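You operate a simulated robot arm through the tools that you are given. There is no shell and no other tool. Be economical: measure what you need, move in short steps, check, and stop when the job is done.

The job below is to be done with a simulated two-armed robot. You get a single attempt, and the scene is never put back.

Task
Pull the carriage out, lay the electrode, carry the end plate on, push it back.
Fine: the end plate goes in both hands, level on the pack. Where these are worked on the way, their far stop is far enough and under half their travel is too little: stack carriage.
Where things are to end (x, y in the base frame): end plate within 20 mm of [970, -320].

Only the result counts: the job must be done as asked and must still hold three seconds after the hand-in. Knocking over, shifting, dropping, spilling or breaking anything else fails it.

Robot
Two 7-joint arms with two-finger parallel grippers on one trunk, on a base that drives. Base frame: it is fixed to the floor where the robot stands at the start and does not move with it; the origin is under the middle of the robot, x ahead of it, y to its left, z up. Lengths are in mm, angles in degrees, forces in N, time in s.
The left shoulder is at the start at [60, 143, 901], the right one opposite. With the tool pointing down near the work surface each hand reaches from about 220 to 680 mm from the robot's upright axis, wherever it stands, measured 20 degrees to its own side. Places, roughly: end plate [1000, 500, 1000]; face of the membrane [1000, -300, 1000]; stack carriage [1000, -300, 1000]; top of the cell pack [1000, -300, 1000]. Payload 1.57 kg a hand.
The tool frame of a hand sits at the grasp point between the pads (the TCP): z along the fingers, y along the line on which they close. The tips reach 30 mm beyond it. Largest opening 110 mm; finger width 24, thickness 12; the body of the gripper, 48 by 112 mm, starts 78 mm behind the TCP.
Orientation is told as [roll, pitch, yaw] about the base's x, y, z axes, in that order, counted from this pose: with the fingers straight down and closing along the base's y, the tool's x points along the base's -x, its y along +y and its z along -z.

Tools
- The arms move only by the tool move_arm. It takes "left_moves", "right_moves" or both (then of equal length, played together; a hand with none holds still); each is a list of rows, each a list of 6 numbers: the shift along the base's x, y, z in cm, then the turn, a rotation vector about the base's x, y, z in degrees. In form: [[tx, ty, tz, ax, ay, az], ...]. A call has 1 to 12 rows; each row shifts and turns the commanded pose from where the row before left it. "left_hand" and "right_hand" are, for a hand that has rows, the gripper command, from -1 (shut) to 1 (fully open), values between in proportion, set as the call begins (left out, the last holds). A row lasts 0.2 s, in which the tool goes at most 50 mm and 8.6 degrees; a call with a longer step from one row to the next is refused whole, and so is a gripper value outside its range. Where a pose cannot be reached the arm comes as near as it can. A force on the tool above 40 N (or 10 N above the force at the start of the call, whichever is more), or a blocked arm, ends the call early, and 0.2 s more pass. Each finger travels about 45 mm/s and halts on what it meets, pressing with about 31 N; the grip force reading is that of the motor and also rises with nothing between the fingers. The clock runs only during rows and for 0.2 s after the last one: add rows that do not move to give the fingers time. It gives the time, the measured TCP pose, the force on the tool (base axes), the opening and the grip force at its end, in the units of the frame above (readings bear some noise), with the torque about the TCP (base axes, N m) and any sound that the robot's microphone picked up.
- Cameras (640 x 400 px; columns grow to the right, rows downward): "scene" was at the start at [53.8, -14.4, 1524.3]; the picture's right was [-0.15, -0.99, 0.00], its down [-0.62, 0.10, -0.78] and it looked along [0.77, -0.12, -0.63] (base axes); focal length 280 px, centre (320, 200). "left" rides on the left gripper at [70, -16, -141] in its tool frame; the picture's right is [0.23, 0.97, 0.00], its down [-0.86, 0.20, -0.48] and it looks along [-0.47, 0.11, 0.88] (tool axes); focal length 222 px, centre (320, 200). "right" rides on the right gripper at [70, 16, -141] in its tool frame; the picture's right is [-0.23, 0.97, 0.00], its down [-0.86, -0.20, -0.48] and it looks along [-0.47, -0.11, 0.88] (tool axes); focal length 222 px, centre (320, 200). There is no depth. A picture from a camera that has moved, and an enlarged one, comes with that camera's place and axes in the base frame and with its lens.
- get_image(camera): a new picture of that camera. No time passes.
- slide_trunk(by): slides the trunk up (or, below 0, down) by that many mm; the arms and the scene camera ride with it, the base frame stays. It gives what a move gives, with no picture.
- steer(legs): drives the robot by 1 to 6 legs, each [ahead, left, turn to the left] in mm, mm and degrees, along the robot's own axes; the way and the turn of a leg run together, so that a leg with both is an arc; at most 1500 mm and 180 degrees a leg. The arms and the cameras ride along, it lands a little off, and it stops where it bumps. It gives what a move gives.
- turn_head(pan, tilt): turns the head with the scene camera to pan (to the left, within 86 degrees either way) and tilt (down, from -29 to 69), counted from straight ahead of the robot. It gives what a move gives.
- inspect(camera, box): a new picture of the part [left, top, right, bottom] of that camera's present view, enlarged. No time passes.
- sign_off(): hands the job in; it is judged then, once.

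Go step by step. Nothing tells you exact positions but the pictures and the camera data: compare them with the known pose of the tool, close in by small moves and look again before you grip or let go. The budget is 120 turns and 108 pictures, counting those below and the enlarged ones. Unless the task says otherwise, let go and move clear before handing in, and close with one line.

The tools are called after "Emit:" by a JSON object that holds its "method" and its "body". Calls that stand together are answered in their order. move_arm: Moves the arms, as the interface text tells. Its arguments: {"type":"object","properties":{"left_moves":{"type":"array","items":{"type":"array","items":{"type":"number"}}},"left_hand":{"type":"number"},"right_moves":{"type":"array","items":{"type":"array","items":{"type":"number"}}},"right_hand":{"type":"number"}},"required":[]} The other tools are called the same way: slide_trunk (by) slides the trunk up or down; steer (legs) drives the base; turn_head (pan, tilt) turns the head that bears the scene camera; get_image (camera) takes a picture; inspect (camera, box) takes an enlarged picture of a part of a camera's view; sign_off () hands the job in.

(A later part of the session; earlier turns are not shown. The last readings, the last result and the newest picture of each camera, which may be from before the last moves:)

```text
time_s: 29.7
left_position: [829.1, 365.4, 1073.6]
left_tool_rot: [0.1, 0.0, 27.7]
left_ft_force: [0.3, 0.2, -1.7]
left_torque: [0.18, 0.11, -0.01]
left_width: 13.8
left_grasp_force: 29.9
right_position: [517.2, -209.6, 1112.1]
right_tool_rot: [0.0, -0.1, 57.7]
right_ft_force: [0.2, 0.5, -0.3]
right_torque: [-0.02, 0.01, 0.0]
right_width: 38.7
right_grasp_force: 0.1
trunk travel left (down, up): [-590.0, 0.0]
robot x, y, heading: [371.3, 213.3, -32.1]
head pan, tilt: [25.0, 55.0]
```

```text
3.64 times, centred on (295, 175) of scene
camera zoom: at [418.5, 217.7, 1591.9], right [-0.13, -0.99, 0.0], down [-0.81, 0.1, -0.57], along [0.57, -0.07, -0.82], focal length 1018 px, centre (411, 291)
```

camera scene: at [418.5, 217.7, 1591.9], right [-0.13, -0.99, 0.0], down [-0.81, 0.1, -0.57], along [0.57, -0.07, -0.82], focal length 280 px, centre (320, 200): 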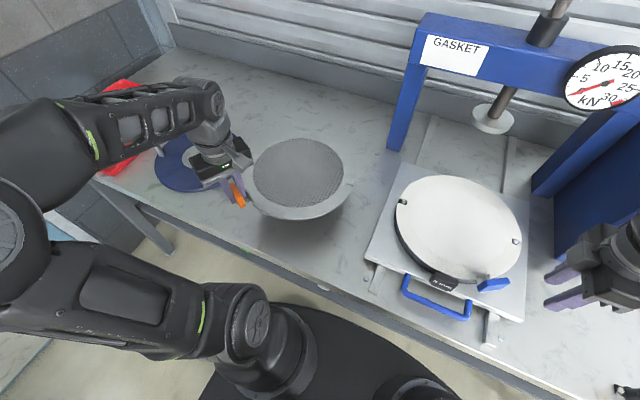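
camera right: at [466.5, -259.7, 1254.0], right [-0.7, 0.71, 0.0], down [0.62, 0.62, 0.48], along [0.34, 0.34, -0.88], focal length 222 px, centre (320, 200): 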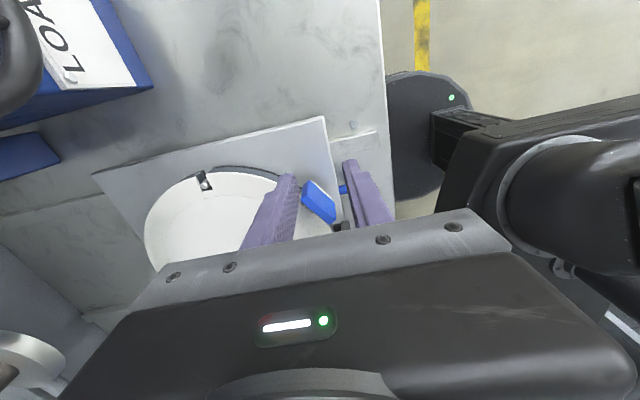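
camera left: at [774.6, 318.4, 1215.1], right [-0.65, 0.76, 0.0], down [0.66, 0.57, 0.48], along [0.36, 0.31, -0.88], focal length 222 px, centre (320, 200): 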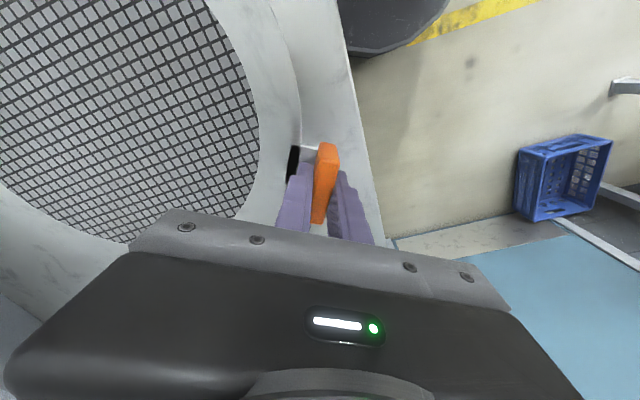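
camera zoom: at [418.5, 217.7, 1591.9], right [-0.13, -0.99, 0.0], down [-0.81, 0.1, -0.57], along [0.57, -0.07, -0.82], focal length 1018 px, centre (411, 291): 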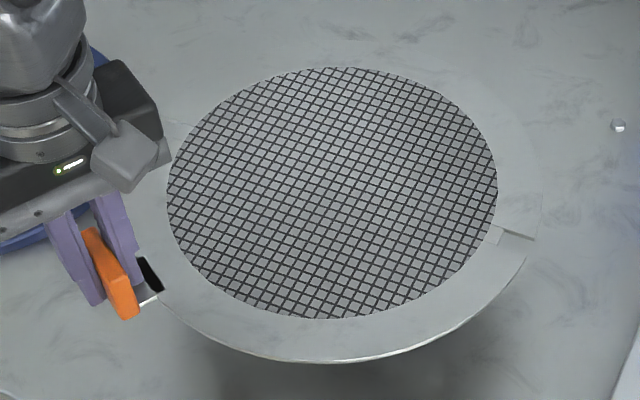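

Ring center about (904, 212), notch line about 60°. I carry it over the pack at this height, turning -3°.

Emit:
{"method": "move_arm", "body": {"left_moves": [[-1.3, -3.15, 0, 0, 0, -0.25], [-1.3, -3.15, 0, 0, 0, -0.25], [-1.3, -3.15, 0, 0, 0, -0.25], [-1.3, -3.15, 0, 0, 0, -0.25], [-1.3, -3.15, 0, 0, 0, -0.25], [-1.3, -3.15, 0, 0, 0, -0.25], [-1.3, -3.15, 0, 0, 0, -0.25], [-1.3, -3.15, 0, 0, 0, -0.25], [-1.3, -3.15, 0, 0, 0, -0.25], [-1.3, -3.15, 0, 0, 0, -0.25], [-1.3, -3.15, 0, 0, 0, -0.25], [-1.3, -3.15, 0, 0, 0, -0.25]]}}

Emit:
{"method": "turn_head", "body": {"pan": -5, "tilt": 55}}

Emit:
{"method": "get_image", "body": {"camera": "scene"}}

Emit:
{"method": "get_image", "body": {"camera": "right"}}

```text
time_s: 32.3
left_position: [671.7, -15.2, 1072.6]
left_tool_rot: [0.1, 0.1, 24.7]
left_ft_force: [0.5, 0.4, -1.9]
left_torque: [0.22, 0.09, -0.01]
left_width: 13.4
left_grasp_force: 30.3
right_position: [516.9, -210.3, 1111.8]
right_tool_rot: [0.2, 0.1, 57.9]
right_ft_force: [0.0, -0.2, 0.4]
right_torque: [0.02, 0.0, 0.0]
right_width: 38.4
right_grasp_force: 0.0
trunk travel left (down, up): [-590.0, 0.0]
robot x, y, heading: [371.2, 211.7, -31.9]
head pan, tilt: [25.0, 55.0]
```

```text
time_s: 33.2
left_position: [672.9, -13.6, 1073.0]
left_tool_rot: [0.1, 0.1, 24.7]
left_ft_force: [-0.3, 0.2, -0.8]
left_torque: [0.19, 0.1, -0.02]
left_width: 13.8
left_grasp_force: 30.2
right_position: [517.2, -209.6, 1112.8]
right_tool_rot: [0.0, 0.0, 57.8]
right_ft_force: [0.0, 0.6, 0.0]
right_torque: [0.0, 0.01, 0.0]
right_width: 38.5
right_grasp_force: 0.0
trunk travel left (down, up): [-590.0, 0.0]
robot x, y, heading: [375.8, 208.3, -32.3]
head pan, tilt: [-5.0, 55.0]
```

```text
69 pictures are left
camera scene: at [404.0, 183.0, 1591.9], right [-0.6, -0.8, 0.0], down [-0.65, 0.49, -0.57], along [0.46, -0.35, -0.82], focal length 280 px, centre (320, 200)
```

scene: 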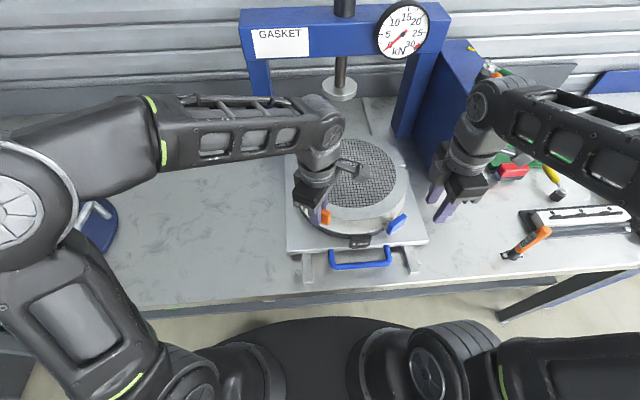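

```text
68 pictures are left
camera right: at [466.7, -258.8, 1254.3], right [-0.7, 0.71, 0.0], down [0.62, 0.62, 0.48], along [0.34, 0.34, -0.88], focal length 222 px, centre (320, 200)
```

right: 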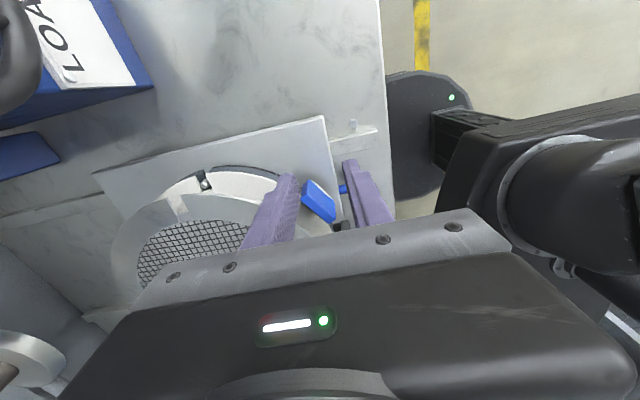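

The right camera sees both the right peg and the ring's notch; I'll zoom there and in the scene.

Emit:
{"method": "inspect", "body": {"camera": "right", "box": [90, 140, 290, 290]}}

Emit:
{"method": "inspect", "body": {"camera": "scene", "box": [270, 120, 430, 260]}}

Emit:
{"method": "get_image", "body": {"camera": "left"}}

```text
2.67 times, centred on (190, 215) of right
camera zoom: at [466.7, -258.8, 1254.3], right [-0.7, 0.71, 0.0], down [0.62, 0.62, 0.48], along [0.34, 0.34, -0.88], focal length 592 px, centre (667, 160)
```

zoom: 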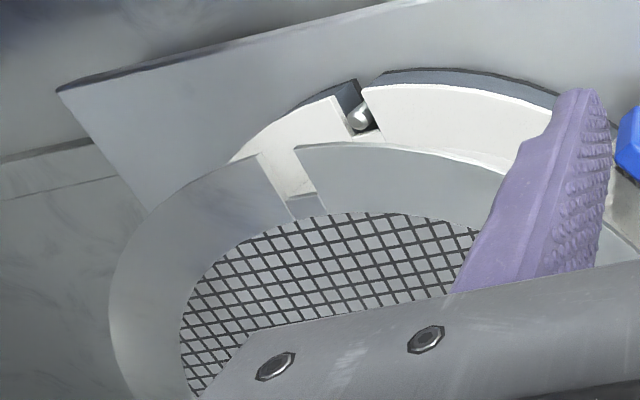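

```text
2.86 times, centred on (350, 190) of scene
camera zoom: at [404.0, 183.0, 1591.9], right [-0.6, -0.8, 0.0], down [-0.65, 0.49, -0.57], along [0.46, -0.35, -0.82], focal length 800 px, centre (234, 229)
```

zoom: 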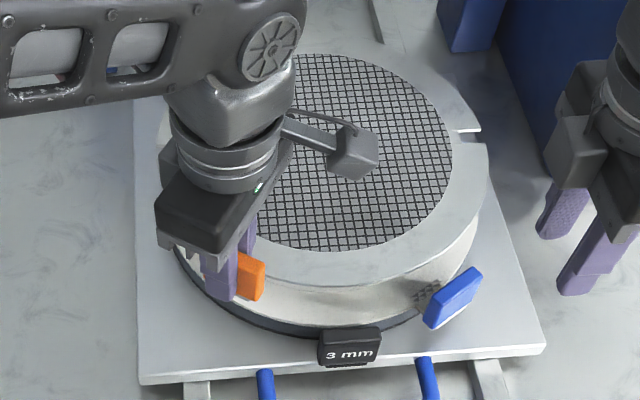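

```text
65 pictures are left
camera left: at [615.7, -57.4, 1215.7], right [-0.61, 0.79, 0.0], down [0.69, 0.54, 0.48], along [0.38, 0.29, -0.88], focal length 222 px, centre (320, 200)
```

left: 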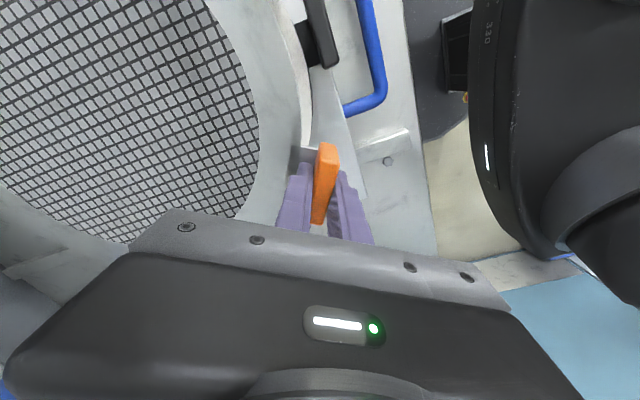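

Estimated correction is only a few mm toward me. I lower the ring by 40 mm with a small shift and compare again at close range.

Emit:
{"method": "move_arm", "body": {"left_moves": [[-0.6, 0, -1, 0, 0, 0], [0, 0, -1.5, 0, 0, 0], [0, 0, -1.5, 0, 0, 0], [0, 0, 0, 0, 0, 0]]}}

Emit:
{"method": "inspect", "body": {"camera": "right", "box": [90, 140, 290, 290]}}

Emit:
{"method": "inspect", "body": {"camera": "left", "box": [0, 180, 200, 320]}}

Emit:
{"method": "inspect", "body": {"camera": "scene", "box": [270, 120, 430, 260]}}

```text
time_s: 34.2
left_position: [668.2, -14.0, 1033.7]
left_tool_rot: [0.0, 0.1, 24.6]
left_ft_force: [-0.2, 1.0, -0.9]
left_torque: [0.19, 0.12, -0.01]
left_width: 13.7
left_grasp_force: 29.7
right_position: [517.6, -208.9, 1112.2]
right_tool_rot: [-0.1, 0.0, 57.8]
right_ft_force: [-0.3, -0.5, 0.7]
right_torque: [0.01, 0.03, 0.02]
right_width: 38.4
right_grasp_force: 0.1
trunk travel left (down, up): [-590.0, 0.0]
robot x, y, heading: [373.6, 208.8, -32.1]
head pan, tilt: [-5.0, 55.0]
```

```text
2.67 times, centred on (190, 215) of right
camera zoom: at [466.7, -258.8, 1254.3], right [-0.7, 0.71, 0.0], down [0.62, 0.62, 0.48], along [0.34, 0.34, -0.88], focal length 592 px, centre (667, 160)
```

zoom: 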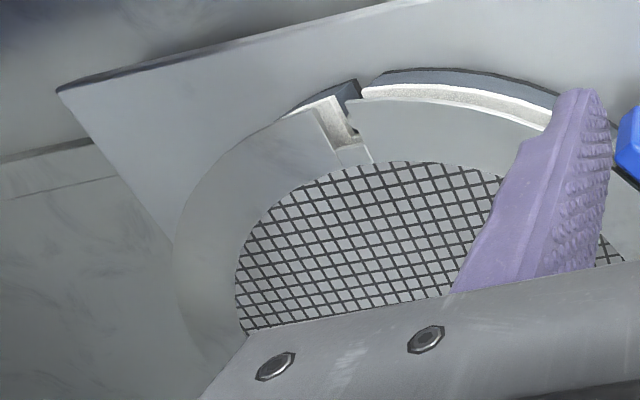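

```text
2.86 times, centred on (100, 250) of left
camera zoom: at [611.3, -57.7, 1176.4], right [-0.61, 0.79, 0.0], down [0.69, 0.54, 0.48], along [0.38, 0.29, -0.88], focal length 635 px, centre (949, 57)
```

zoom: 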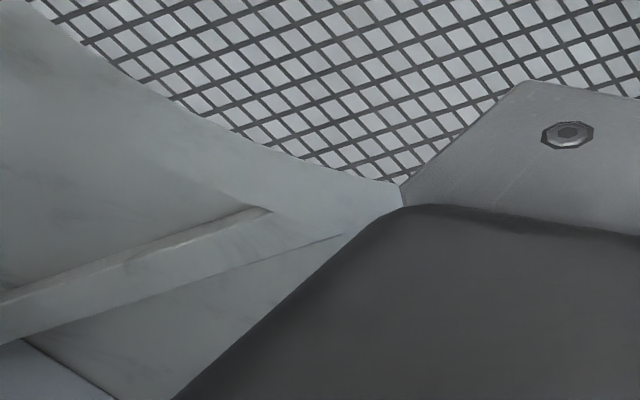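

```text
2.86 times, centred on (350, 190) of scene
camera zoom: at [404.0, 183.0, 1591.9], right [-0.6, -0.8, 0.0], down [-0.65, 0.5, -0.57], along [0.46, -0.35, -0.82], focal length 800 px, centre (234, 229)
```

zoom: 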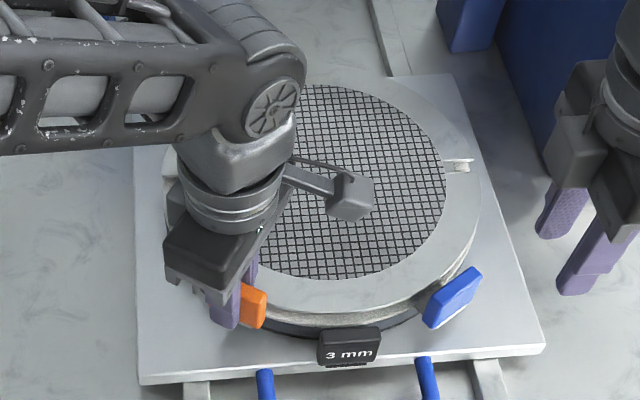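

The gap between ring and pack looks to be about 19 mm. I zoom in tighter on the right notch and the left one.

Emit:
{"method": "inspect", "body": {"camera": "right", "box": [180, 160, 260, 210]}}

Emit:
{"method": "inspect", "body": {"camera": "scene", "box": [360, 150, 420, 190]}}

```text
8.00 times, centred on (220, 185) of right
camera zoom: at [466.7, -258.8, 1254.3], right [-0.7, 0.71, 0.0], down [0.62, 0.62, 0.48], along [0.34, 0.34, -0.88], focal length 1777 px, centre (1120, 320)
```

zoom: 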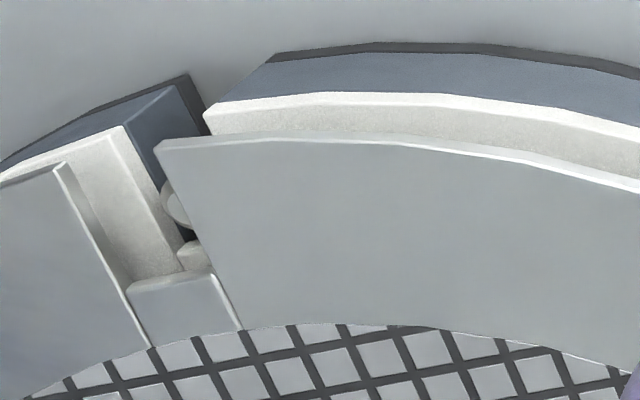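

```text
10.00 times, centred on (390, 170) of scene
camera zoom: at [404.0, 183.0, 1591.9], right [-0.6, -0.8, 0.0], down [-0.65, 0.5, -0.57], along [0.46, -0.35, -0.82], focal length 2800 px, centre (-380, 500)
```

zoom: 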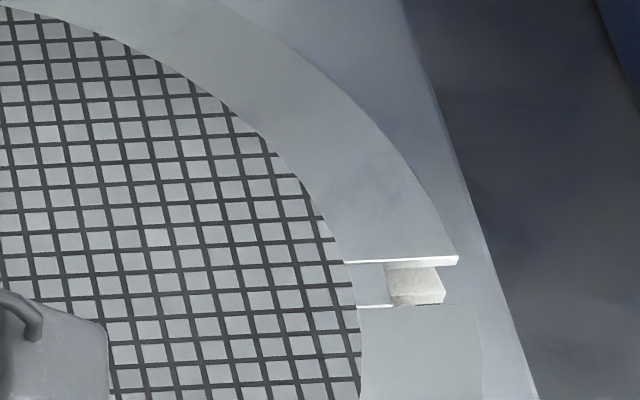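

Let me lower another 6 mm and recheck the same spots.

Emit:
{"method": "move_arm", "body": {"left_moves": [[0, 0, -0.6, 0, 0, 0], [0, 0, 0, 0, 0, 0]]}}

Emit:
{"method": "inspect", "body": {"camera": "right", "box": [180, 160, 260, 210]}}

Emit:
{"method": "inspect", "body": {"camera": "scene", "box": [320, 150, 420, 240]}}

```text
time_s: 34.8
left_position: [668.3, -14.0, 1027.9]
left_tool_rot: [0.1, -0.1, 24.6]
left_ft_force: [-0.3, -0.1, -1.7]
left_torque: [0.24, 0.13, 0.02]
left_width: 13.3
left_grasp_force: 30.3
right_position: [516.4, -208.9, 1112.6]
right_tool_rot: [0.1, 0.0, 57.9]
right_ft_force: [0.0, 0.1, 0.5]
right_torque: [0.02, 0.02, -0.03]
right_width: 38.6
right_grasp_force: 0.0
trunk travel left (down, up): [-590.0, 0.0]
robot x, y, heading: [372.1, 215.3, -32.2]
head pan, tilt: [-5.0, 55.0]
```

```text
8.00 times, centred on (220, 185) of right
camera zoom: at [466.7, -258.8, 1254.3], right [-0.7, 0.71, 0.0], down [0.62, 0.62, 0.48], along [0.34, 0.34, -0.88], focal length 1777 px, centre (1120, 320)
```

zoom: 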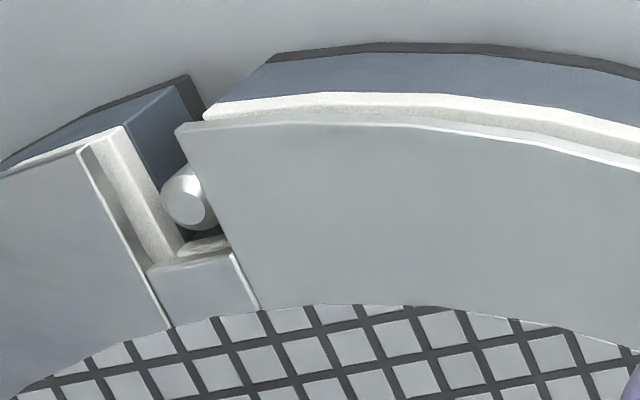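

```text
4.44 times, centred on (370, 195) of scene
camera zoom: at [404.0, 183.0, 1591.9], right [-0.6, -0.8, 0.0], down [-0.65, 0.5, -0.57], along [0.46, -0.35, -0.82], focal length 1244 px, centre (98, 222)
```

zoom: 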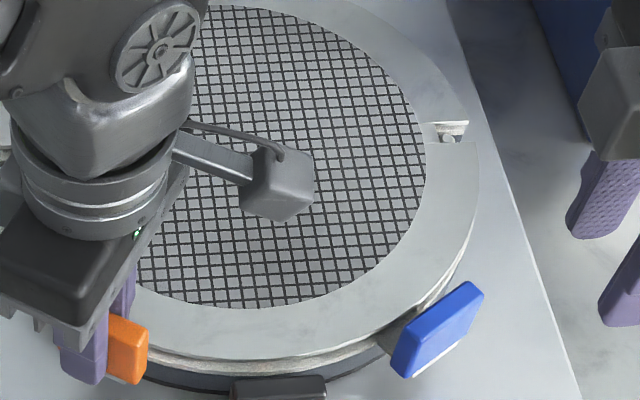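

Ring, slot and peg line up if the remaining gap is around 6–7 mm, which fits my height estimate. I lower 3 mm more and look.

Emit:
{"method": "move_arm", "body": {"left_moves": [[0, 0, -0.3, 0, 0, 0], [0, 0, 0, 0, 0, 0]]}}

Emit:
{"method": "inspect", "body": {"camera": "right", "box": [180, 160, 260, 210]}}

Emit:
{"method": "inspect", "body": {"camera": "left", "box": [240, 0, 400, 180]}}

```text
time_s: 35.4
left_position: [666.6, -13.3, 1025.3]
left_tool_rot: [-0.1, 0.0, 24.6]
left_ft_force: [0.1, 0.3, 5.4]
left_torque: [0.0, -0.72, 0.0]
left_width: 13.5
left_grasp_force: 30.5
right_position: [518.0, -209.3, 1112.7]
right_tool_rot: [-0.1, -0.1, 57.8]
right_ft_force: [0.4, -0.5, -0.1]
right_torque: [-0.02, 0.0, -0.02]
right_width: 38.6
right_grasp_force: 0.0
trunk travel left (down, up): [-590.0, 0.0]
robot x, y, heading: [374.5, 213.4, -32.2]
head pan, tilt: [-5.0, 55.0]
```

```text
8.00 times, centred on (220, 185) of right
camera zoom: at [466.4, -258.7, 1254.5], right [-0.7, 0.71, 0.0], down [0.62, 0.62, 0.48], along [0.34, 0.34, -0.88], focal length 1777 px, centre (1120, 320)
```

zoom: 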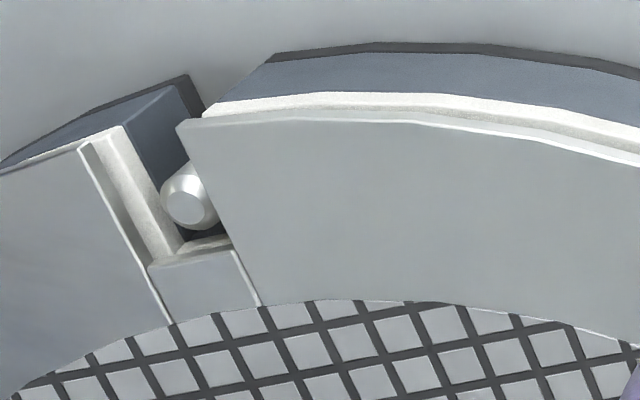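

```text
2.22 times, centred on (320, 90) of left
camera zoom: at [610.3, -57.5, 1168.2], right [-0.61, 0.79, 0.0], down [0.69, 0.54, 0.48], along [0.38, 0.29, -0.88], focal length 494 px, centre (320, 444)
```

zoom: 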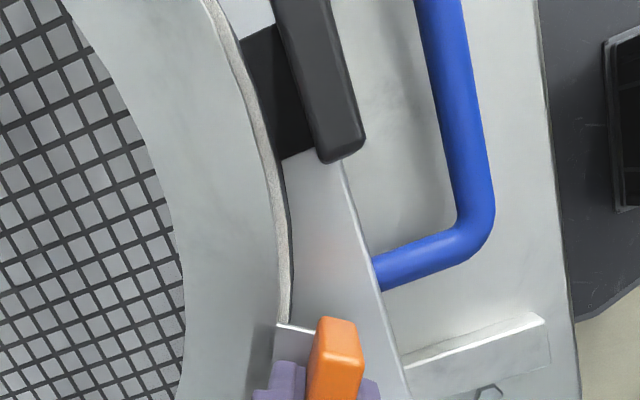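

The ring touched something: the torque says near the left peg. I back up 4 mm and look at the left notch with the left camera.

Emit:
{"method": "move_arm", "body": {"left_moves": [[0, 0, 0.5, 0, 0, 0], [0, 0, 0, 0, 0, 0]]}}

Emit:
{"method": "inspect", "body": {"camera": "left", "box": [0, 160, 160, 330]}}

Emit:
{"method": "turn_head", "body": {"pan": 20, "tilt": 60}}

Emit:
{"method": "get_image", "body": {"camera": "scene"}}

```text
time_s: 36.0
left_position: [666.9, -12.6, 1029.0]
left_tool_rot: [0.0, 0.0, 24.7]
left_ft_force: [0.4, 0.2, -0.9]
left_torque: [0.22, 0.12, 0.04]
left_width: 13.8
left_grasp_force: 30.7
right_position: [518.1, -209.9, 1112.9]
right_tool_rot: [0.0, 0.0, 57.8]
right_ft_force: [0.7, 0.1, 0.5]
right_torque: [0.01, 0.01, -0.02]
right_width: 38.5
right_grasp_force: 0.2
trunk travel left (down, up): [-590.0, 0.0]
robot x, y, heading: [373.6, 213.5, -32.2]
head pan, tilt: [-5.0, 55.0]
```

```text
2.35 times, centred on (80, 245) of left
camera zoom: at [610.3, -57.3, 1172.1], right [-0.61, 0.79, 0.0], down [0.69, 0.54, 0.48], along [0.38, 0.29, -0.88], focal length 523 px, centre (885, 94)
```

zoom: 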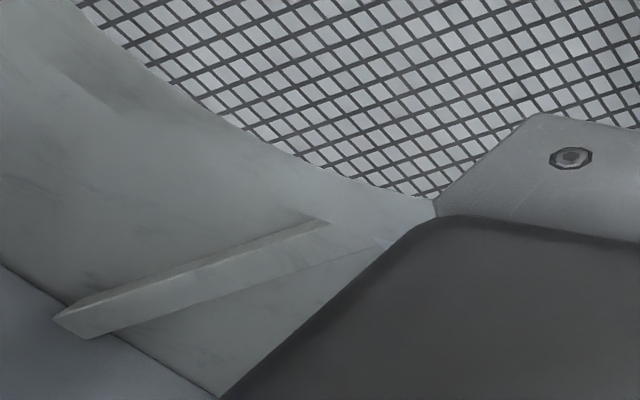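

```text
time_s: 36.9
left_position: [667.9, -13.9, 1030.5]
left_tool_rot: [0.0, 0.1, 24.7]
left_ft_force: [-0.7, 0.2, -1.8]
left_torque: [0.24, 0.07, 0.02]
left_width: 13.8
left_grasp_force: 30.7
right_position: [518.4, -209.6, 1111.7]
right_tool_rot: [-0.1, 0.0, 57.8]
right_ft_force: [0.3, -0.3, 1.1]
right_torque: [0.01, -0.01, 0.01]
right_width: 38.4
right_grasp_force: 0.1
trunk travel left (down, up): [-590.0, 0.0]
robot x, y, heading: [370.8, 213.9, -31.8]
head pan, tilt: [20.0, 60.0]
```

```text
54 pictures are left
camera scene: at [411.7, 212.3, 1585.9], right [-0.21, -0.98, 0.0], down [-0.85, 0.18, -0.5], along [0.49, -0.11, -0.87], focal length 280 px, centre (320, 200)
```

scene: 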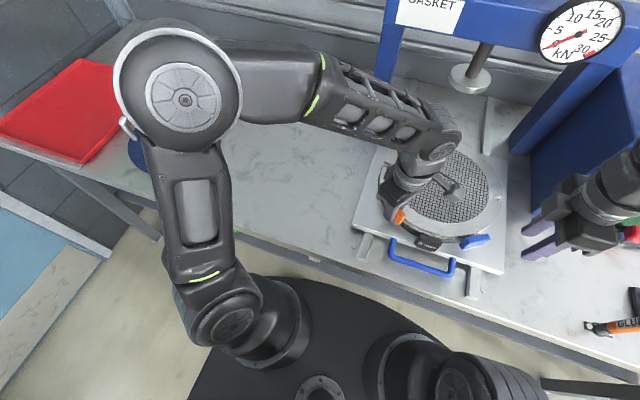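

The left notch is hidden behind the left wrist. I tilt the right hand so its camera looks toward the left peg.

Emit:
{"method": "move_arm", "body": {"right_moves": [[0, 0, 0, 0, 0, -8.5], [0, 0, 0, 0, 0, -8.5], [0, 0, 0, 0, 0, -8.5], [0, 0, 0, 4.2, -6.8, 0], [0, 0, 0, 4.2, -6.8, 0], [0, 0, 0, 4.2, -6.8, 0], [0, 0, 0, 4.2, -6.8, 0], [0, 0, 0, 4.2, -6.8, 0]]}}

Emit:
{"method": "get_image", "body": {"camera": "right"}}

```text
time_s: 38.7
left_position: [668.7, -12.9, 1029.3]
left_tool_rot: [0.0, 0.0, 24.7]
left_ft_force: [-0.5, -0.4, -2.0]
left_torque: [0.22, 0.07, 0.0]
left_width: 13.7
left_grasp_force: 30.8
right_position: [514.9, -209.8, 1113.5]
right_tool_rot: [-0.4, -40.1, 32.5]
right_ft_force: [0.4, 0.5, 0.0]
right_torque: [-0.02, 0.0, -0.01]
right_width: 38.2
right_grasp_force: 0.1
trunk travel left (down, up): [-590.0, 0.0]
robot x, y, heading: [371.5, 211.0, -32.2]
head pan, tilt: [20.0, 60.0]
```

```text
53 pictures are left
camera right: at [385.3, -270.8, 1176.8], right [-0.37, 0.92, 0.14], down [0.4, 0.02, 0.92], along [0.84, 0.4, -0.37], focal length 222 px, centre (320, 200)
```

right: 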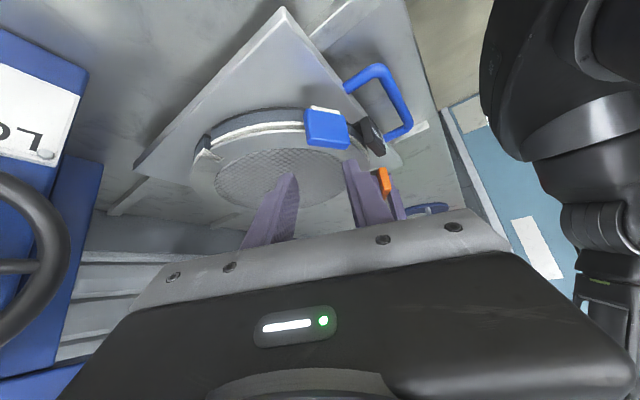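

Emit:
{"method": "inspect", "body": {"camera": "right", "box": [285, 150, 365, 215]}}

```text
6.15 times, centred on (325, 182) of right
camera zoom: at [385.3, -270.8, 1176.8], right [-0.37, 0.92, 0.14], down [0.4, 0.02, 0.92], along [0.84, 0.4, -0.37], focal length 1367 px, centre (289, 308)
```

zoom: 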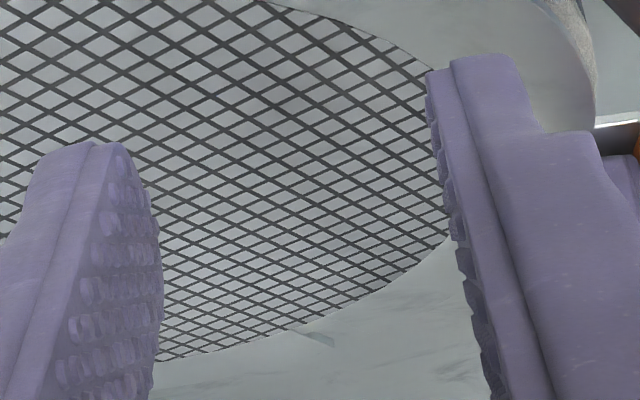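

A notch edge is faintly visible between the fingers. I open the right hand wide and raise it for a better look.

Emit:
{"method": "move_arm", "body": {"right_moves": [[2, 1, 2, 0, 0, 0], [2, 1, 2, 0, 0, 0], [0, 0, 2, 0, 0, 0], [0, 0, 0, 0, 0, 0], [0, 0, 0, 0, 0, 0], [0, 0, 0, 0, 0, 0], [0, 0, 0, 0, 0, 0]], "right_hand": 1}}

Emit:
{"method": "inspect", "body": {"camera": "right", "box": [270, 140, 390, 220]}}

```text
time_s: 40.3
left_position: [666.4, -12.0, 1030.3]
left_tool_rot: [0.0, 0.0, 24.8]
left_ft_force: [-0.1, 0.3, -1.2]
left_torque: [0.22, 0.08, 0.02]
left_width: 13.8
left_grasp_force: 30.0
right_position: [556.0, -186.9, 1173.8]
right_tool_rot: [-0.5, -40.0, 32.4]
right_ft_force: [-0.5, -0.7, -0.1]
right_torque: [0.04, -0.02, 0.0]
right_width: 110.0
right_grasp_force: 0.1
trunk travel left (down, up): [-590.0, 0.0]
robot x, y, heading: [372.2, 209.6, -32.5]
head pan, tilt: [20.0, 60.0]
```

```text
5.00 times, centred on (330, 180) of right
camera zoom: at [425.6, -249.2, 1237.3], right [-0.37, 0.92, 0.14], down [0.4, 0.02, 0.92], along [0.84, 0.4, -0.37], focal length 1111 px, centre (270, 300)
```

zoom: 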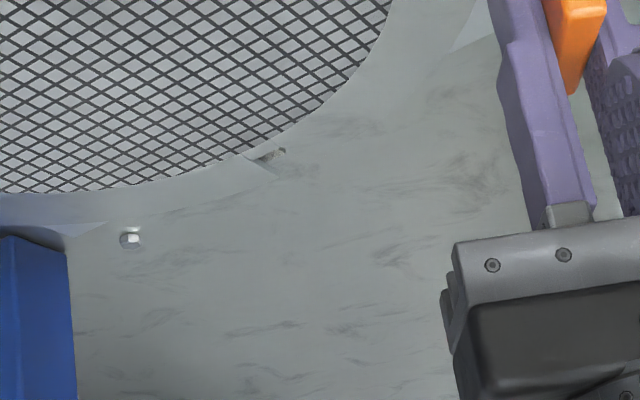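

Emit:
{"method": "inspect", "body": {"camera": "right", "box": [308, 158, 340, 182]}}

```text
16.00 times, centred on (324, 170) of right
camera zoom: at [425.6, -249.2, 1237.3], right [-0.37, 0.92, 0.14], down [0.4, 0.02, 0.92], along [0.84, 0.4, -0.37], focal length 3554 px, centre (256, 680)
```

zoom: 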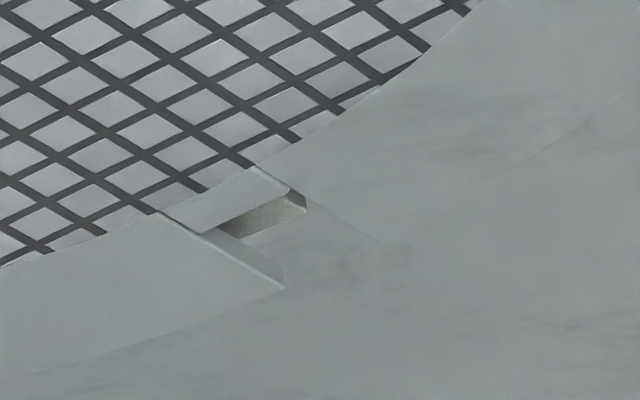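

The ring's left notch sits ~8 mm too far toward the press relative to its peg. I rotate the ring +1.7° about the right notch and look again.

Emit:
{"method": "move_arm", "body": {"left_moves": [[-0.8, 0.02, 0, 0, 0, 1.7], [0, 0, 0, 0, 0, 0]]}}

Emit:
{"method": "inspect", "body": {"camera": "right", "box": [308, 158, 340, 182]}}

Emit:
{"method": "inspect", "body": {"camera": "right", "box": [180, 90, 260, 150]}}

```text
time_s: 40.9
left_position: [659.1, -13.3, 1030.5]
left_tool_rot: [0.0, 0.0, 26.4]
left_ft_force: [-0.8, 0.4, -1.7]
left_torque: [0.23, 0.07, -0.03]
left_width: 13.9
left_grasp_force: 30.2
right_position: [556.0, -186.2, 1173.3]
right_tool_rot: [-0.6, -39.9, 32.5]
right_ft_force: [-0.4, -0.3, 0.3]
right_torque: [0.0, 0.03, -0.03]
right_width: 110.1
right_grasp_force: 0.1
trunk travel left (down, up): [-590.0, 0.0]
robot x, y, heading: [366.8, 212.0, -32.3]
head pan, tilt: [20.0, 60.0]
```

```text
16.00 times, centred on (324, 170) of right
camera zoom: at [425.9, -249.2, 1237.2], right [-0.37, 0.92, 0.14], down [0.4, 0.02, 0.92], along [0.84, 0.4, -0.37], focal length 3554 px, centre (256, 680)
```

zoom: 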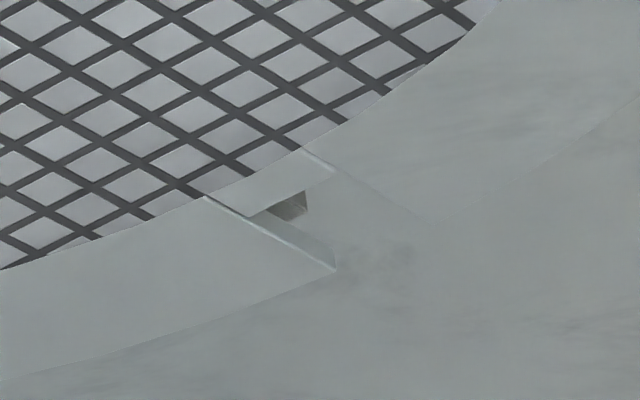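

```text
6.67 times, centred on (220, 120) of right
camera zoom: at [425.9, -249.2, 1237.2], right [-0.37, 0.92, 0.14], down [0.4, 0.02, 0.92], along [0.84, 0.4, -0.37], focal length 1481 px, centre (987, 733)
```

zoom: 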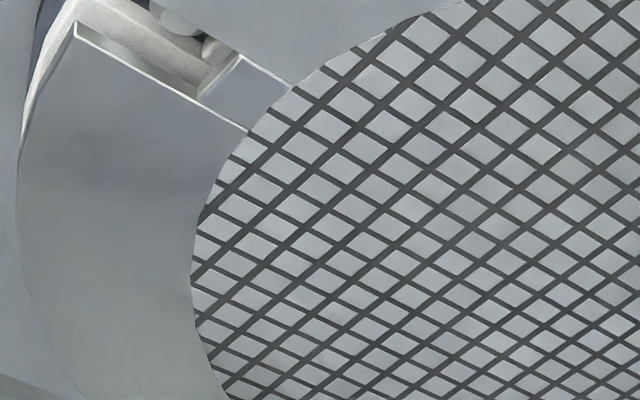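

The notch now lines up with the left slot as expected. I lower in small steps watching the force.

Emit:
{"method": "move_arm", "body": {"left_moves": [[0, 0, -0.3, 0, 0, 0], [0, 0, -0.3, 0, 0, 0], [0, 0, 0, 0, 0, 0]]}}

Emit:
{"method": "inspect", "body": {"camera": "right", "box": [180, 80, 350, 190]}}

```text
time_s: 41.7
left_position: [660.5, -10.5, 1023.8]
left_tool_rot: [0.0, -0.1, 26.4]
left_ft_force: [6.9, 6.1, 2.5]
left_torque: [0.28, -0.98, -0.67]
left_width: 13.7
left_grasp_force: 29.7
right_position: [557.5, -185.2, 1173.0]
right_tool_rot: [-0.5, -39.9, 32.5]
right_ft_force: [0.2, -0.2, -0.3]
right_torque: [-0.03, 0.01, 0.01]
right_width: 110.0
right_grasp_force: 0.0
trunk travel left (down, up): [-590.0, 0.0]
robot x, y, heading: [373.0, 210.7, -32.2]
head pan, tilt: [20.0, 60.0]
```

```text
3.64 times, centred on (265, 135) of right
camera zoom: at [426.5, -248.3, 1237.6], right [-0.37, 0.92, 0.14], down [0.4, 0.02, 0.92], along [0.84, 0.4, -0.37], focal length 808 px, centre (520, 436)
```

zoom: 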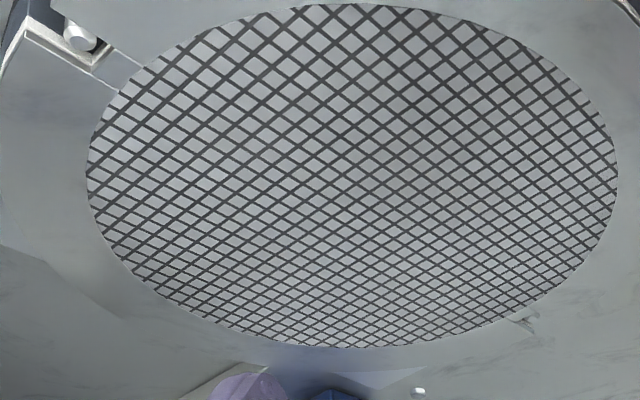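

Contact with some sideways force. I zoom on both notches.

Emit:
{"method": "inspect", "body": {"camera": "right", "box": [180, 75, 220, 110]}}

Emit:
{"method": "inspect", "body": {"camera": "right", "box": [304, 152, 336, 176]}}

```text
11.43 times, centred on (200, 92) of right
camera zoom: at [426.5, -248.3, 1237.6], right [-0.37, 0.92, 0.14], down [0.4, 0.02, 0.92], along [0.84, 0.4, -0.37], focal length 2538 px, centre (1691, 1429)
```

zoom: 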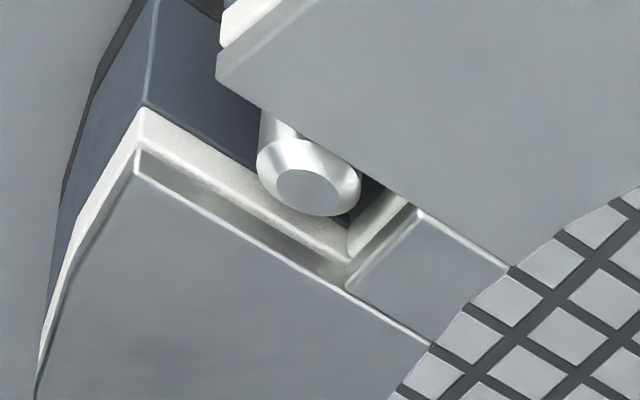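

```text
16.00 times, centred on (320, 164) of right
camera zoom: at [426.5, -248.3, 1237.6], right [-0.37, 0.92, 0.14], down [0.4, 0.02, 0.92], along [0.84, 0.4, -0.37], focal length 3554 px, centre (320, 776)
```

zoom: 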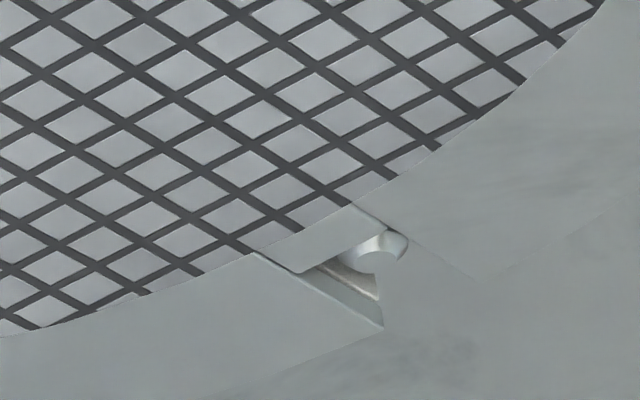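

Both pegs are in their notches, about 1–1.5 mm off-centre toward my side. I nudge the ring -1.5 mm in x and lower further.

Emit:
{"method": "move_arm", "body": {"left_moves": [[-0.15, 0.0, 0.1, 0, 0, 0], [0, 0, -0.2, 0, 0, 0], [0, 0, -0.15, 0, 0, 0], [0, 0, 0, 0, 0, 0]]}}

Emit:
{"method": "inspect", "body": {"camera": "right", "box": [180, 75, 220, 110]}}

Emit:
{"method": "inspect", "body": {"camera": "right", "box": [304, 152, 336, 176]}}

```text
time_s: 42.7
left_position: [657.9, -12.6, 1022.8]
left_tool_rot: [-0.2, 0.1, 26.2]
left_ft_force: [-0.9, -3.3, 9.0]
left_torque: [-0.03, -0.21, -0.11]
left_width: 13.8
left_grasp_force: 30.1
right_position: [554.7, -187.0, 1173.1]
right_tool_rot: [-0.6, -40.0, 32.5]
right_ft_force: [0.5, -0.1, 0.3]
right_torque: [-0.02, 0.0, 0.0]
right_width: 110.0
right_grasp_force: 0.1
trunk travel left (down, up): [-590.0, 0.0]
robot x, y, heading: [376.5, 207.5, -32.0]
head pan, tilt: [20.0, 60.0]
```

```text
11.43 times, centred on (200, 92) of right
camera zoom: at [424.9, -249.2, 1237.5], right [-0.37, 0.92, 0.14], down [0.4, 0.02, 0.92], along [0.84, 0.4, -0.37], focal length 2538 px, centre (1691, 1429)
```

zoom: 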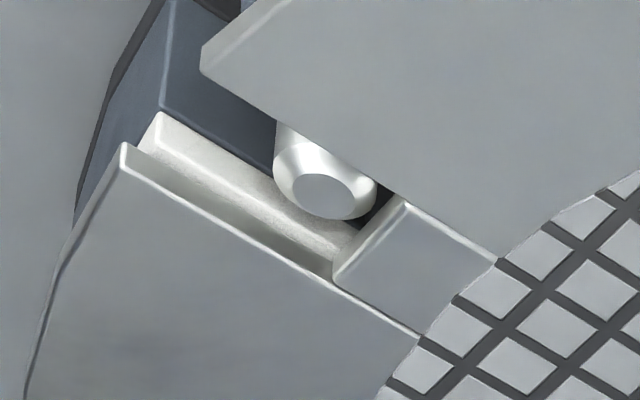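

```text
16.00 times, centred on (320, 164) of right
camera zoom: at [424.9, -249.2, 1237.5], right [-0.37, 0.92, 0.14], down [0.4, 0.02, 0.92], along [0.84, 0.4, -0.37], focal length 3554 px, centre (320, 776)
```

zoom: 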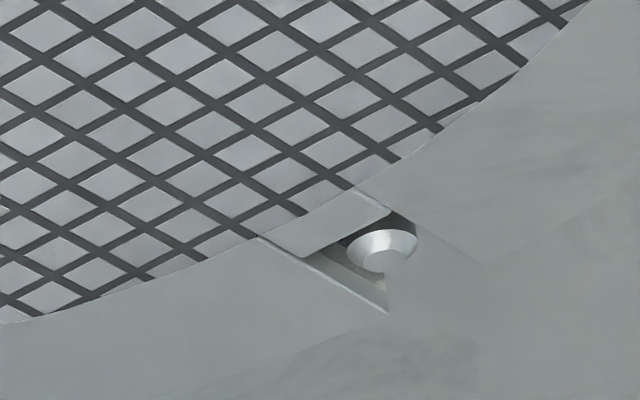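

Left is centred; right is ~2 mm off. I lift 1 mm, correct slightly and lower to seat.

Emit:
{"method": "move_arm", "body": {"left_moves": [[0, 0, 0.15, 0, 0, 0], [0.0, 0.08, 0, 0, 0, -0.25], [0, 0, -0.15, 0, 0, 0], [0, 0, -0.1, 0, 0, 0], [0, 0, 0, 0, 0, 0]]}}

Emit:
{"method": "inspect", "body": {"camera": "right", "box": [180, 75, 220, 110]}}

Emit:
{"method": "inspect", "body": {"camera": "right", "box": [304, 152, 336, 176]}}

```text
time_s: 43.9
left_position: [657.7, -11.2, 1023.5]
left_tool_rot: [-0.1, 0.0, 26.3]
left_ft_force: [7.8, 7.7, 32.0]
left_torque: [0.32, 0.14, -0.44]
left_width: 13.9
left_grasp_force: 29.6
right_position: [556.1, -185.5, 1175.5]
right_tool_rot: [-0.5, -39.9, 32.6]
right_ft_force: [0.8, 1.1, -0.7]
right_torque: [-0.04, -0.01, 0.01]
right_width: 110.1
right_grasp_force: 0.0
trunk travel left (down, up): [-590.0, 0.0]
robot x, y, heading: [374.8, 210.2, -32.1]
head pan, tilt: [20.0, 60.0]
```

```text
11.43 times, centred on (200, 92) of right
camera zoom: at [425.6, -247.4, 1238.3], right [-0.37, 0.92, 0.14], down [0.4, 0.02, 0.92], along [0.84, 0.4, -0.37], focal length 2538 px, centre (1691, 1429)
```

zoom: 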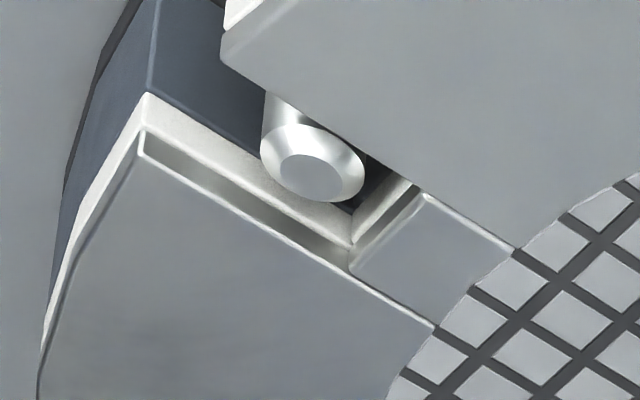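

```text
16.00 times, centred on (320, 164) of right
camera zoom: at [425.6, -247.4, 1238.3], right [-0.37, 0.92, 0.14], down [0.4, 0.02, 0.92], along [0.84, 0.4, -0.37], focal length 3554 px, centre (320, 776)
```

zoom: 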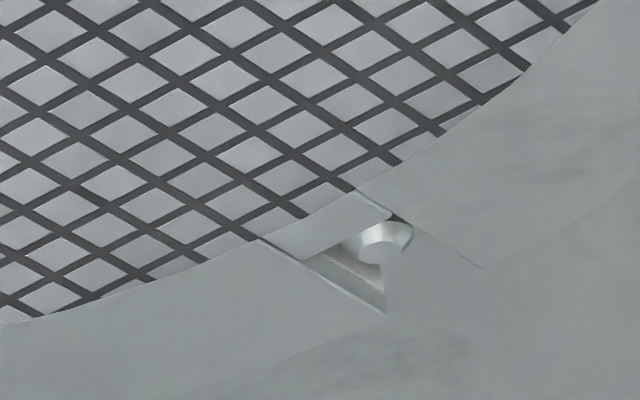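

Firm contact right below the tab, not at the pegs. I stop and look at the tab area.

Emit:
{"method": "inspect", "body": {"camera": "scene", "box": [370, 180, 450, 260]}}

Emit:
{"method": "inspect", "body": {"camera": "left", "box": [260, 80, 380, 240]}}

```text
5.00 times, centred on (410, 220) of scene
camera zoom: at [411.5, 214.8, 1586.2], right [-0.21, -0.98, 0.0], down [-0.85, 0.18, -0.5], along [0.49, -0.11, -0.87], focal length 1400 px, centre (-130, 100)
```

zoom: 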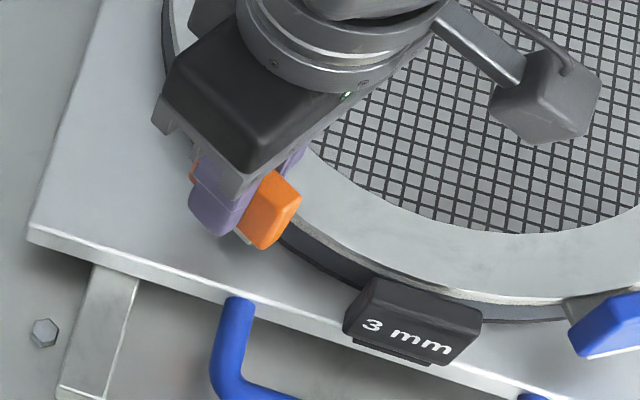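

```text
2.50 times, centred on (320, 160) of left
camera zoom: at [602.0, -55.8, 1165.4], right [-0.63, 0.77, 0.0], down [0.68, 0.56, 0.48], along [0.37, 0.3, -0.88], focal length 555 px, centre (320, 300)
```

zoom: 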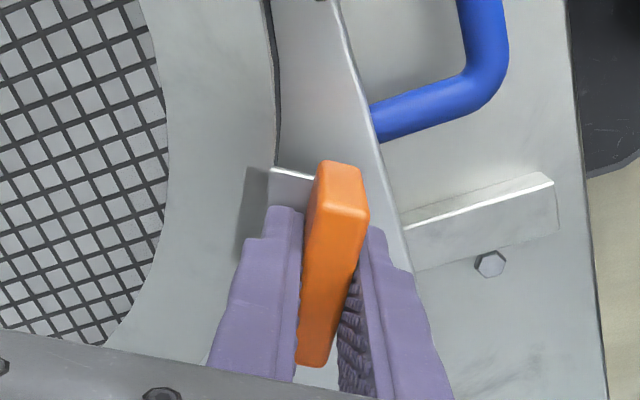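

Emit:
{"method": "move_arm", "body": {"left_moves": [[0, 0, 0, 0, 0, 0], [0, 0, 0, 0, 0, 0]]}}

Emit:
{"method": "move_arm", "body": {"left_moves": [[0, 0, 0.15, 0, 0, 0], [0, 0, 0, 0, 0, 0]]}}

Emit:
{"method": "move_arm", "body": {"left_moves": [[0, 0, 0.15, 0, 0, 0], [0, 0, 0, 0, 0, 0]]}}

```text
time_s: 44.5
left_position: [657.7, -10.5, 1022.5]
left_tool_rot: [-0.2, 0.0, 26.2]
left_ft_force: [8.9, 8.7, 40.0]
left_torque: [0.29, 0.04, -0.26]
left_width: 13.7
left_grasp_force: 30.1
right_position: [555.3, -185.2, 1173.6]
right_tool_rot: [-0.7, -39.9, 32.5]
right_ft_force: [-0.1, 0.4, 0.2]
right_torque: [-0.01, -0.02, -0.01]
right_width: 109.9
right_grasp_force: 0.0
trunk travel left (down, up): [-590.0, 0.0]
robot x, y, heading: [372.1, 214.2, -32.2]
head pan, tilt: [20.0, 60.0]
```

```text
time_s: 45.1
left_position: [657.4, -9.0, 1021.9]
left_tool_rot: [0.0, 0.0, 26.1]
left_ft_force: [9.6, 8.9, 28.8]
left_torque: [-0.22, -0.34, -0.33]
left_width: 13.7
left_grasp_force: 30.2
right_position: [555.7, -186.2, 1174.0]
right_tool_rot: [-0.6, -39.9, 32.6]
right_ft_force: [-0.3, 0.6, 0.8]
right_torque: [0.02, -0.03, -0.02]
right_width: 109.7
right_grasp_force: 0.0
trunk travel left (down, up): [-590.0, 0.0]
robot x, y, heading: [376.0, 212.1, -32.4]
head pan, tilt: [20.0, 60.0]
```

```text
time_s: 45.7
left_position: [656.6, -10.3, 1022.2]
left_tool_rot: [0.1, 0.1, 26.0]
left_ft_force: [4.2, 6.5, 3.9]
left_torque: [-0.51, -0.41, -0.39]
left_width: 13.5
left_grasp_force: 30.2
right_position: [555.7, -185.8, 1173.3]
right_tool_rot: [-0.5, -39.9, 32.5]
right_ft_force: [0.0, -0.2, 0.1]
right_torque: [0.01, -0.01, 0.0]
right_width: 110.1
right_grasp_force: 0.0
trunk travel left (down, up): [-590.0, 0.0]
robot x, y, heading: [374.2, 208.4, -32.2]
head pan, tilt: [20.0, 60.0]
```

The ring is evidently resting on the pack (height matches 986). I open the left hand a little and check.

Emit:
{"method": "move_arm", "body": {"left_moves": [[0, 0, 0, 0, 0, 0], [0, 0, 0, 0, 0, 0], [0, 0, 0, 0, 0, 0]], "left_hand": -0.3}}

Emit:
{"method": "move_arm", "body": {"left_moves": [[0, 0, 2, 0, 0, 0], [0, 0, 4, 0, 0, 0], [0, 0, 4, 0, 0, 0], [0, 4, 0, 0, 0, 0], [0, 4.5, 0, 0, 0, 0], [0, 4.5, 0, 0, 0, 0], [0, 4.5, 0, 0, 0, 0], [0, 4.5, 0, 0, 0, 0]]}}

Emit:
{"method": "inspect", "body": {"camera": "scene", "box": [350, 120, 530, 290]}}

Emit:
{"method": "inspect", "body": {"camera": "right", "box": [180, 70, 350, 190]}}

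```text
time_s: 46.5
left_position: [656.7, -11.1, 1022.8]
left_tool_rot: [0.0, 0.1, 26.1]
left_ft_force: [0.5, -0.2, 0.4]
left_torque: [0.0, 0.02, -0.03]
left_width: 38.3
left_grasp_force: 0.1
right_position: [557.0, -187.4, 1172.8]
right_tool_rot: [-0.5, -40.1, 32.4]
right_ft_force: [0.2, -0.8, -0.1]
right_torque: [0.05, 0.0, 0.01]
right_width: 110.0
right_grasp_force: 0.1
trunk travel left (down, up): [-590.0, 0.0]
robot x, y, heading: [372.4, 216.1, -32.0]
head pan, tilt: [20.0, 60.0]
```

```text
time_s: 48.3
left_position: [657.3, 209.5, 1127.6]
left_tool_rot: [0.0, 0.0, 26.1]
left_ft_force: [-0.7, 0.5, 1.1]
left_torque: [-0.03, -0.05, -0.01]
left_width: 38.5
left_grasp_force: 0.1
right_position: [555.7, -186.1, 1173.6]
right_tool_rot: [-0.6, -40.1, 32.6]
right_ft_force: [-0.3, 0.4, 0.6]
right_torque: [-0.01, 0.02, -0.01]
right_width: 110.0
right_grasp_force: 0.0
trunk travel left (down, up): [-590.0, 0.0]
robot x, y, heading: [370.7, 212.2, -32.4]
head pan, tilt: [20.0, 60.0]
```

```text
2.35 times, centred on (440, 205) of scene
camera zoom: at [410.7, 214.1, 1585.9], right [-0.21, -0.98, 0.0], down [-0.85, 0.18, -0.5], along [0.49, -0.11, -0.87], focal length 659 px, centre (38, 188)
```

zoom: 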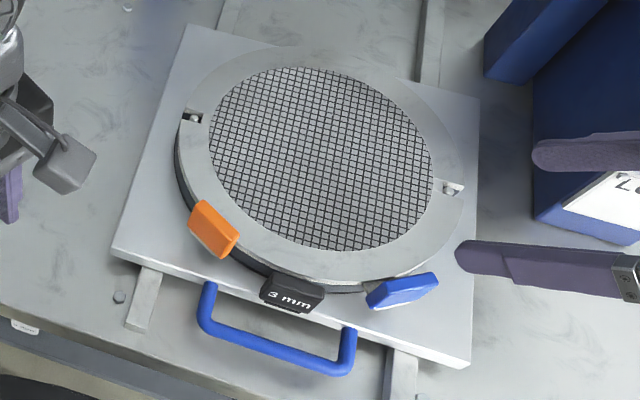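

```text
3.33 times, centred on (265, 130) of right
camera zoom: at [424.8, -247.9, 1237.8], right [-0.37, 0.92, 0.14], down [0.4, 0.02, 0.92], along [0.84, 0.4, -0.37], focal length 740 px, centre (503, 433)
```

zoom: 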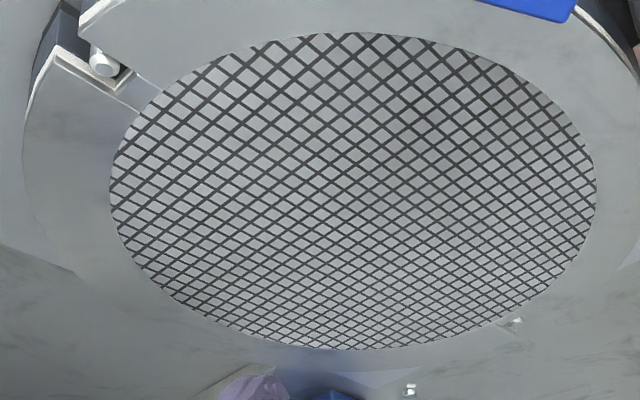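

The electrode is laid with both pegs through its notches. Now the end plate: I straighten the right hand and look toward the plate.

Emit:
{"method": "move_arm", "body": {"right_moves": [[-1, -1, 0, -4.2, 6.8, 0], [-1, -1, 0, -4.2, 6.8, 0], [-1, -1, 0, -4.2, 6.8, 0], [-1, -1, 0, -4.2, 6.8, 0], [-1, -1, 0, -4.2, 6.8, 0]]}}

Emit:
{"method": "turn_head", "body": {"pan": 60, "tilt": 40}}

Emit:
{"method": "get_image", "body": {"camera": "scene"}}

```text
time_s: 49.5
left_position: [658.7, 209.7, 1126.4]
left_tool_rot: [0.0, 0.0, 26.1]
left_ft_force: [0.7, -0.2, -0.4]
left_torque: [-0.02, 0.04, 0.01]
left_width: 38.5
left_grasp_force: 0.1
right_position: [507.8, -235.7, 1173.6]
right_tool_rot: [0.0, 0.3, 32.2]
right_ft_force: [0.5, -0.5, -0.5]
right_torque: [-0.03, 0.05, 0.01]
right_width: 110.0
right_grasp_force: 0.1
trunk travel left (down, up): [-590.0, 0.0]
robot x, y, heading: [373.8, 212.9, -32.3]
head pan, tilt: [20.0, 60.0]
```

```text
time_s: 50.6
left_position: [657.2, 208.0, 1127.1]
left_tool_rot: [0.0, 0.0, 26.0]
left_ft_force: [-0.3, 0.2, -0.9]
left_torque: [-0.03, 0.02, 0.02]
left_width: 38.3
left_grasp_force: 0.1
right_position: [507.2, -236.0, 1173.2]
right_tool_rot: [0.0, 0.0, 32.4]
right_ft_force: [0.0, 0.0, 0.0]
right_torque: [0.01, 0.01, -0.02]
right_width: 110.2
right_grasp_force: 0.1
trunk travel left (down, up): [-590.0, 0.0]
robot x, y, heading: [372.8, 211.6, -32.2]
head pan, tilt: [60.0, 40.0]
```

```text
36 pictures are left
camera scene: at [421.6, 266.1, 1612.6], right [0.47, -0.89, 0.0], down [-0.57, -0.3, -0.77], along [0.68, 0.36, -0.64], focal length 280 px, centre (320, 200)
```

scene: 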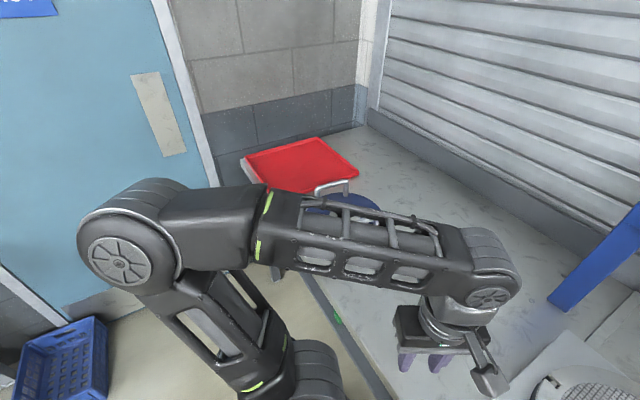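

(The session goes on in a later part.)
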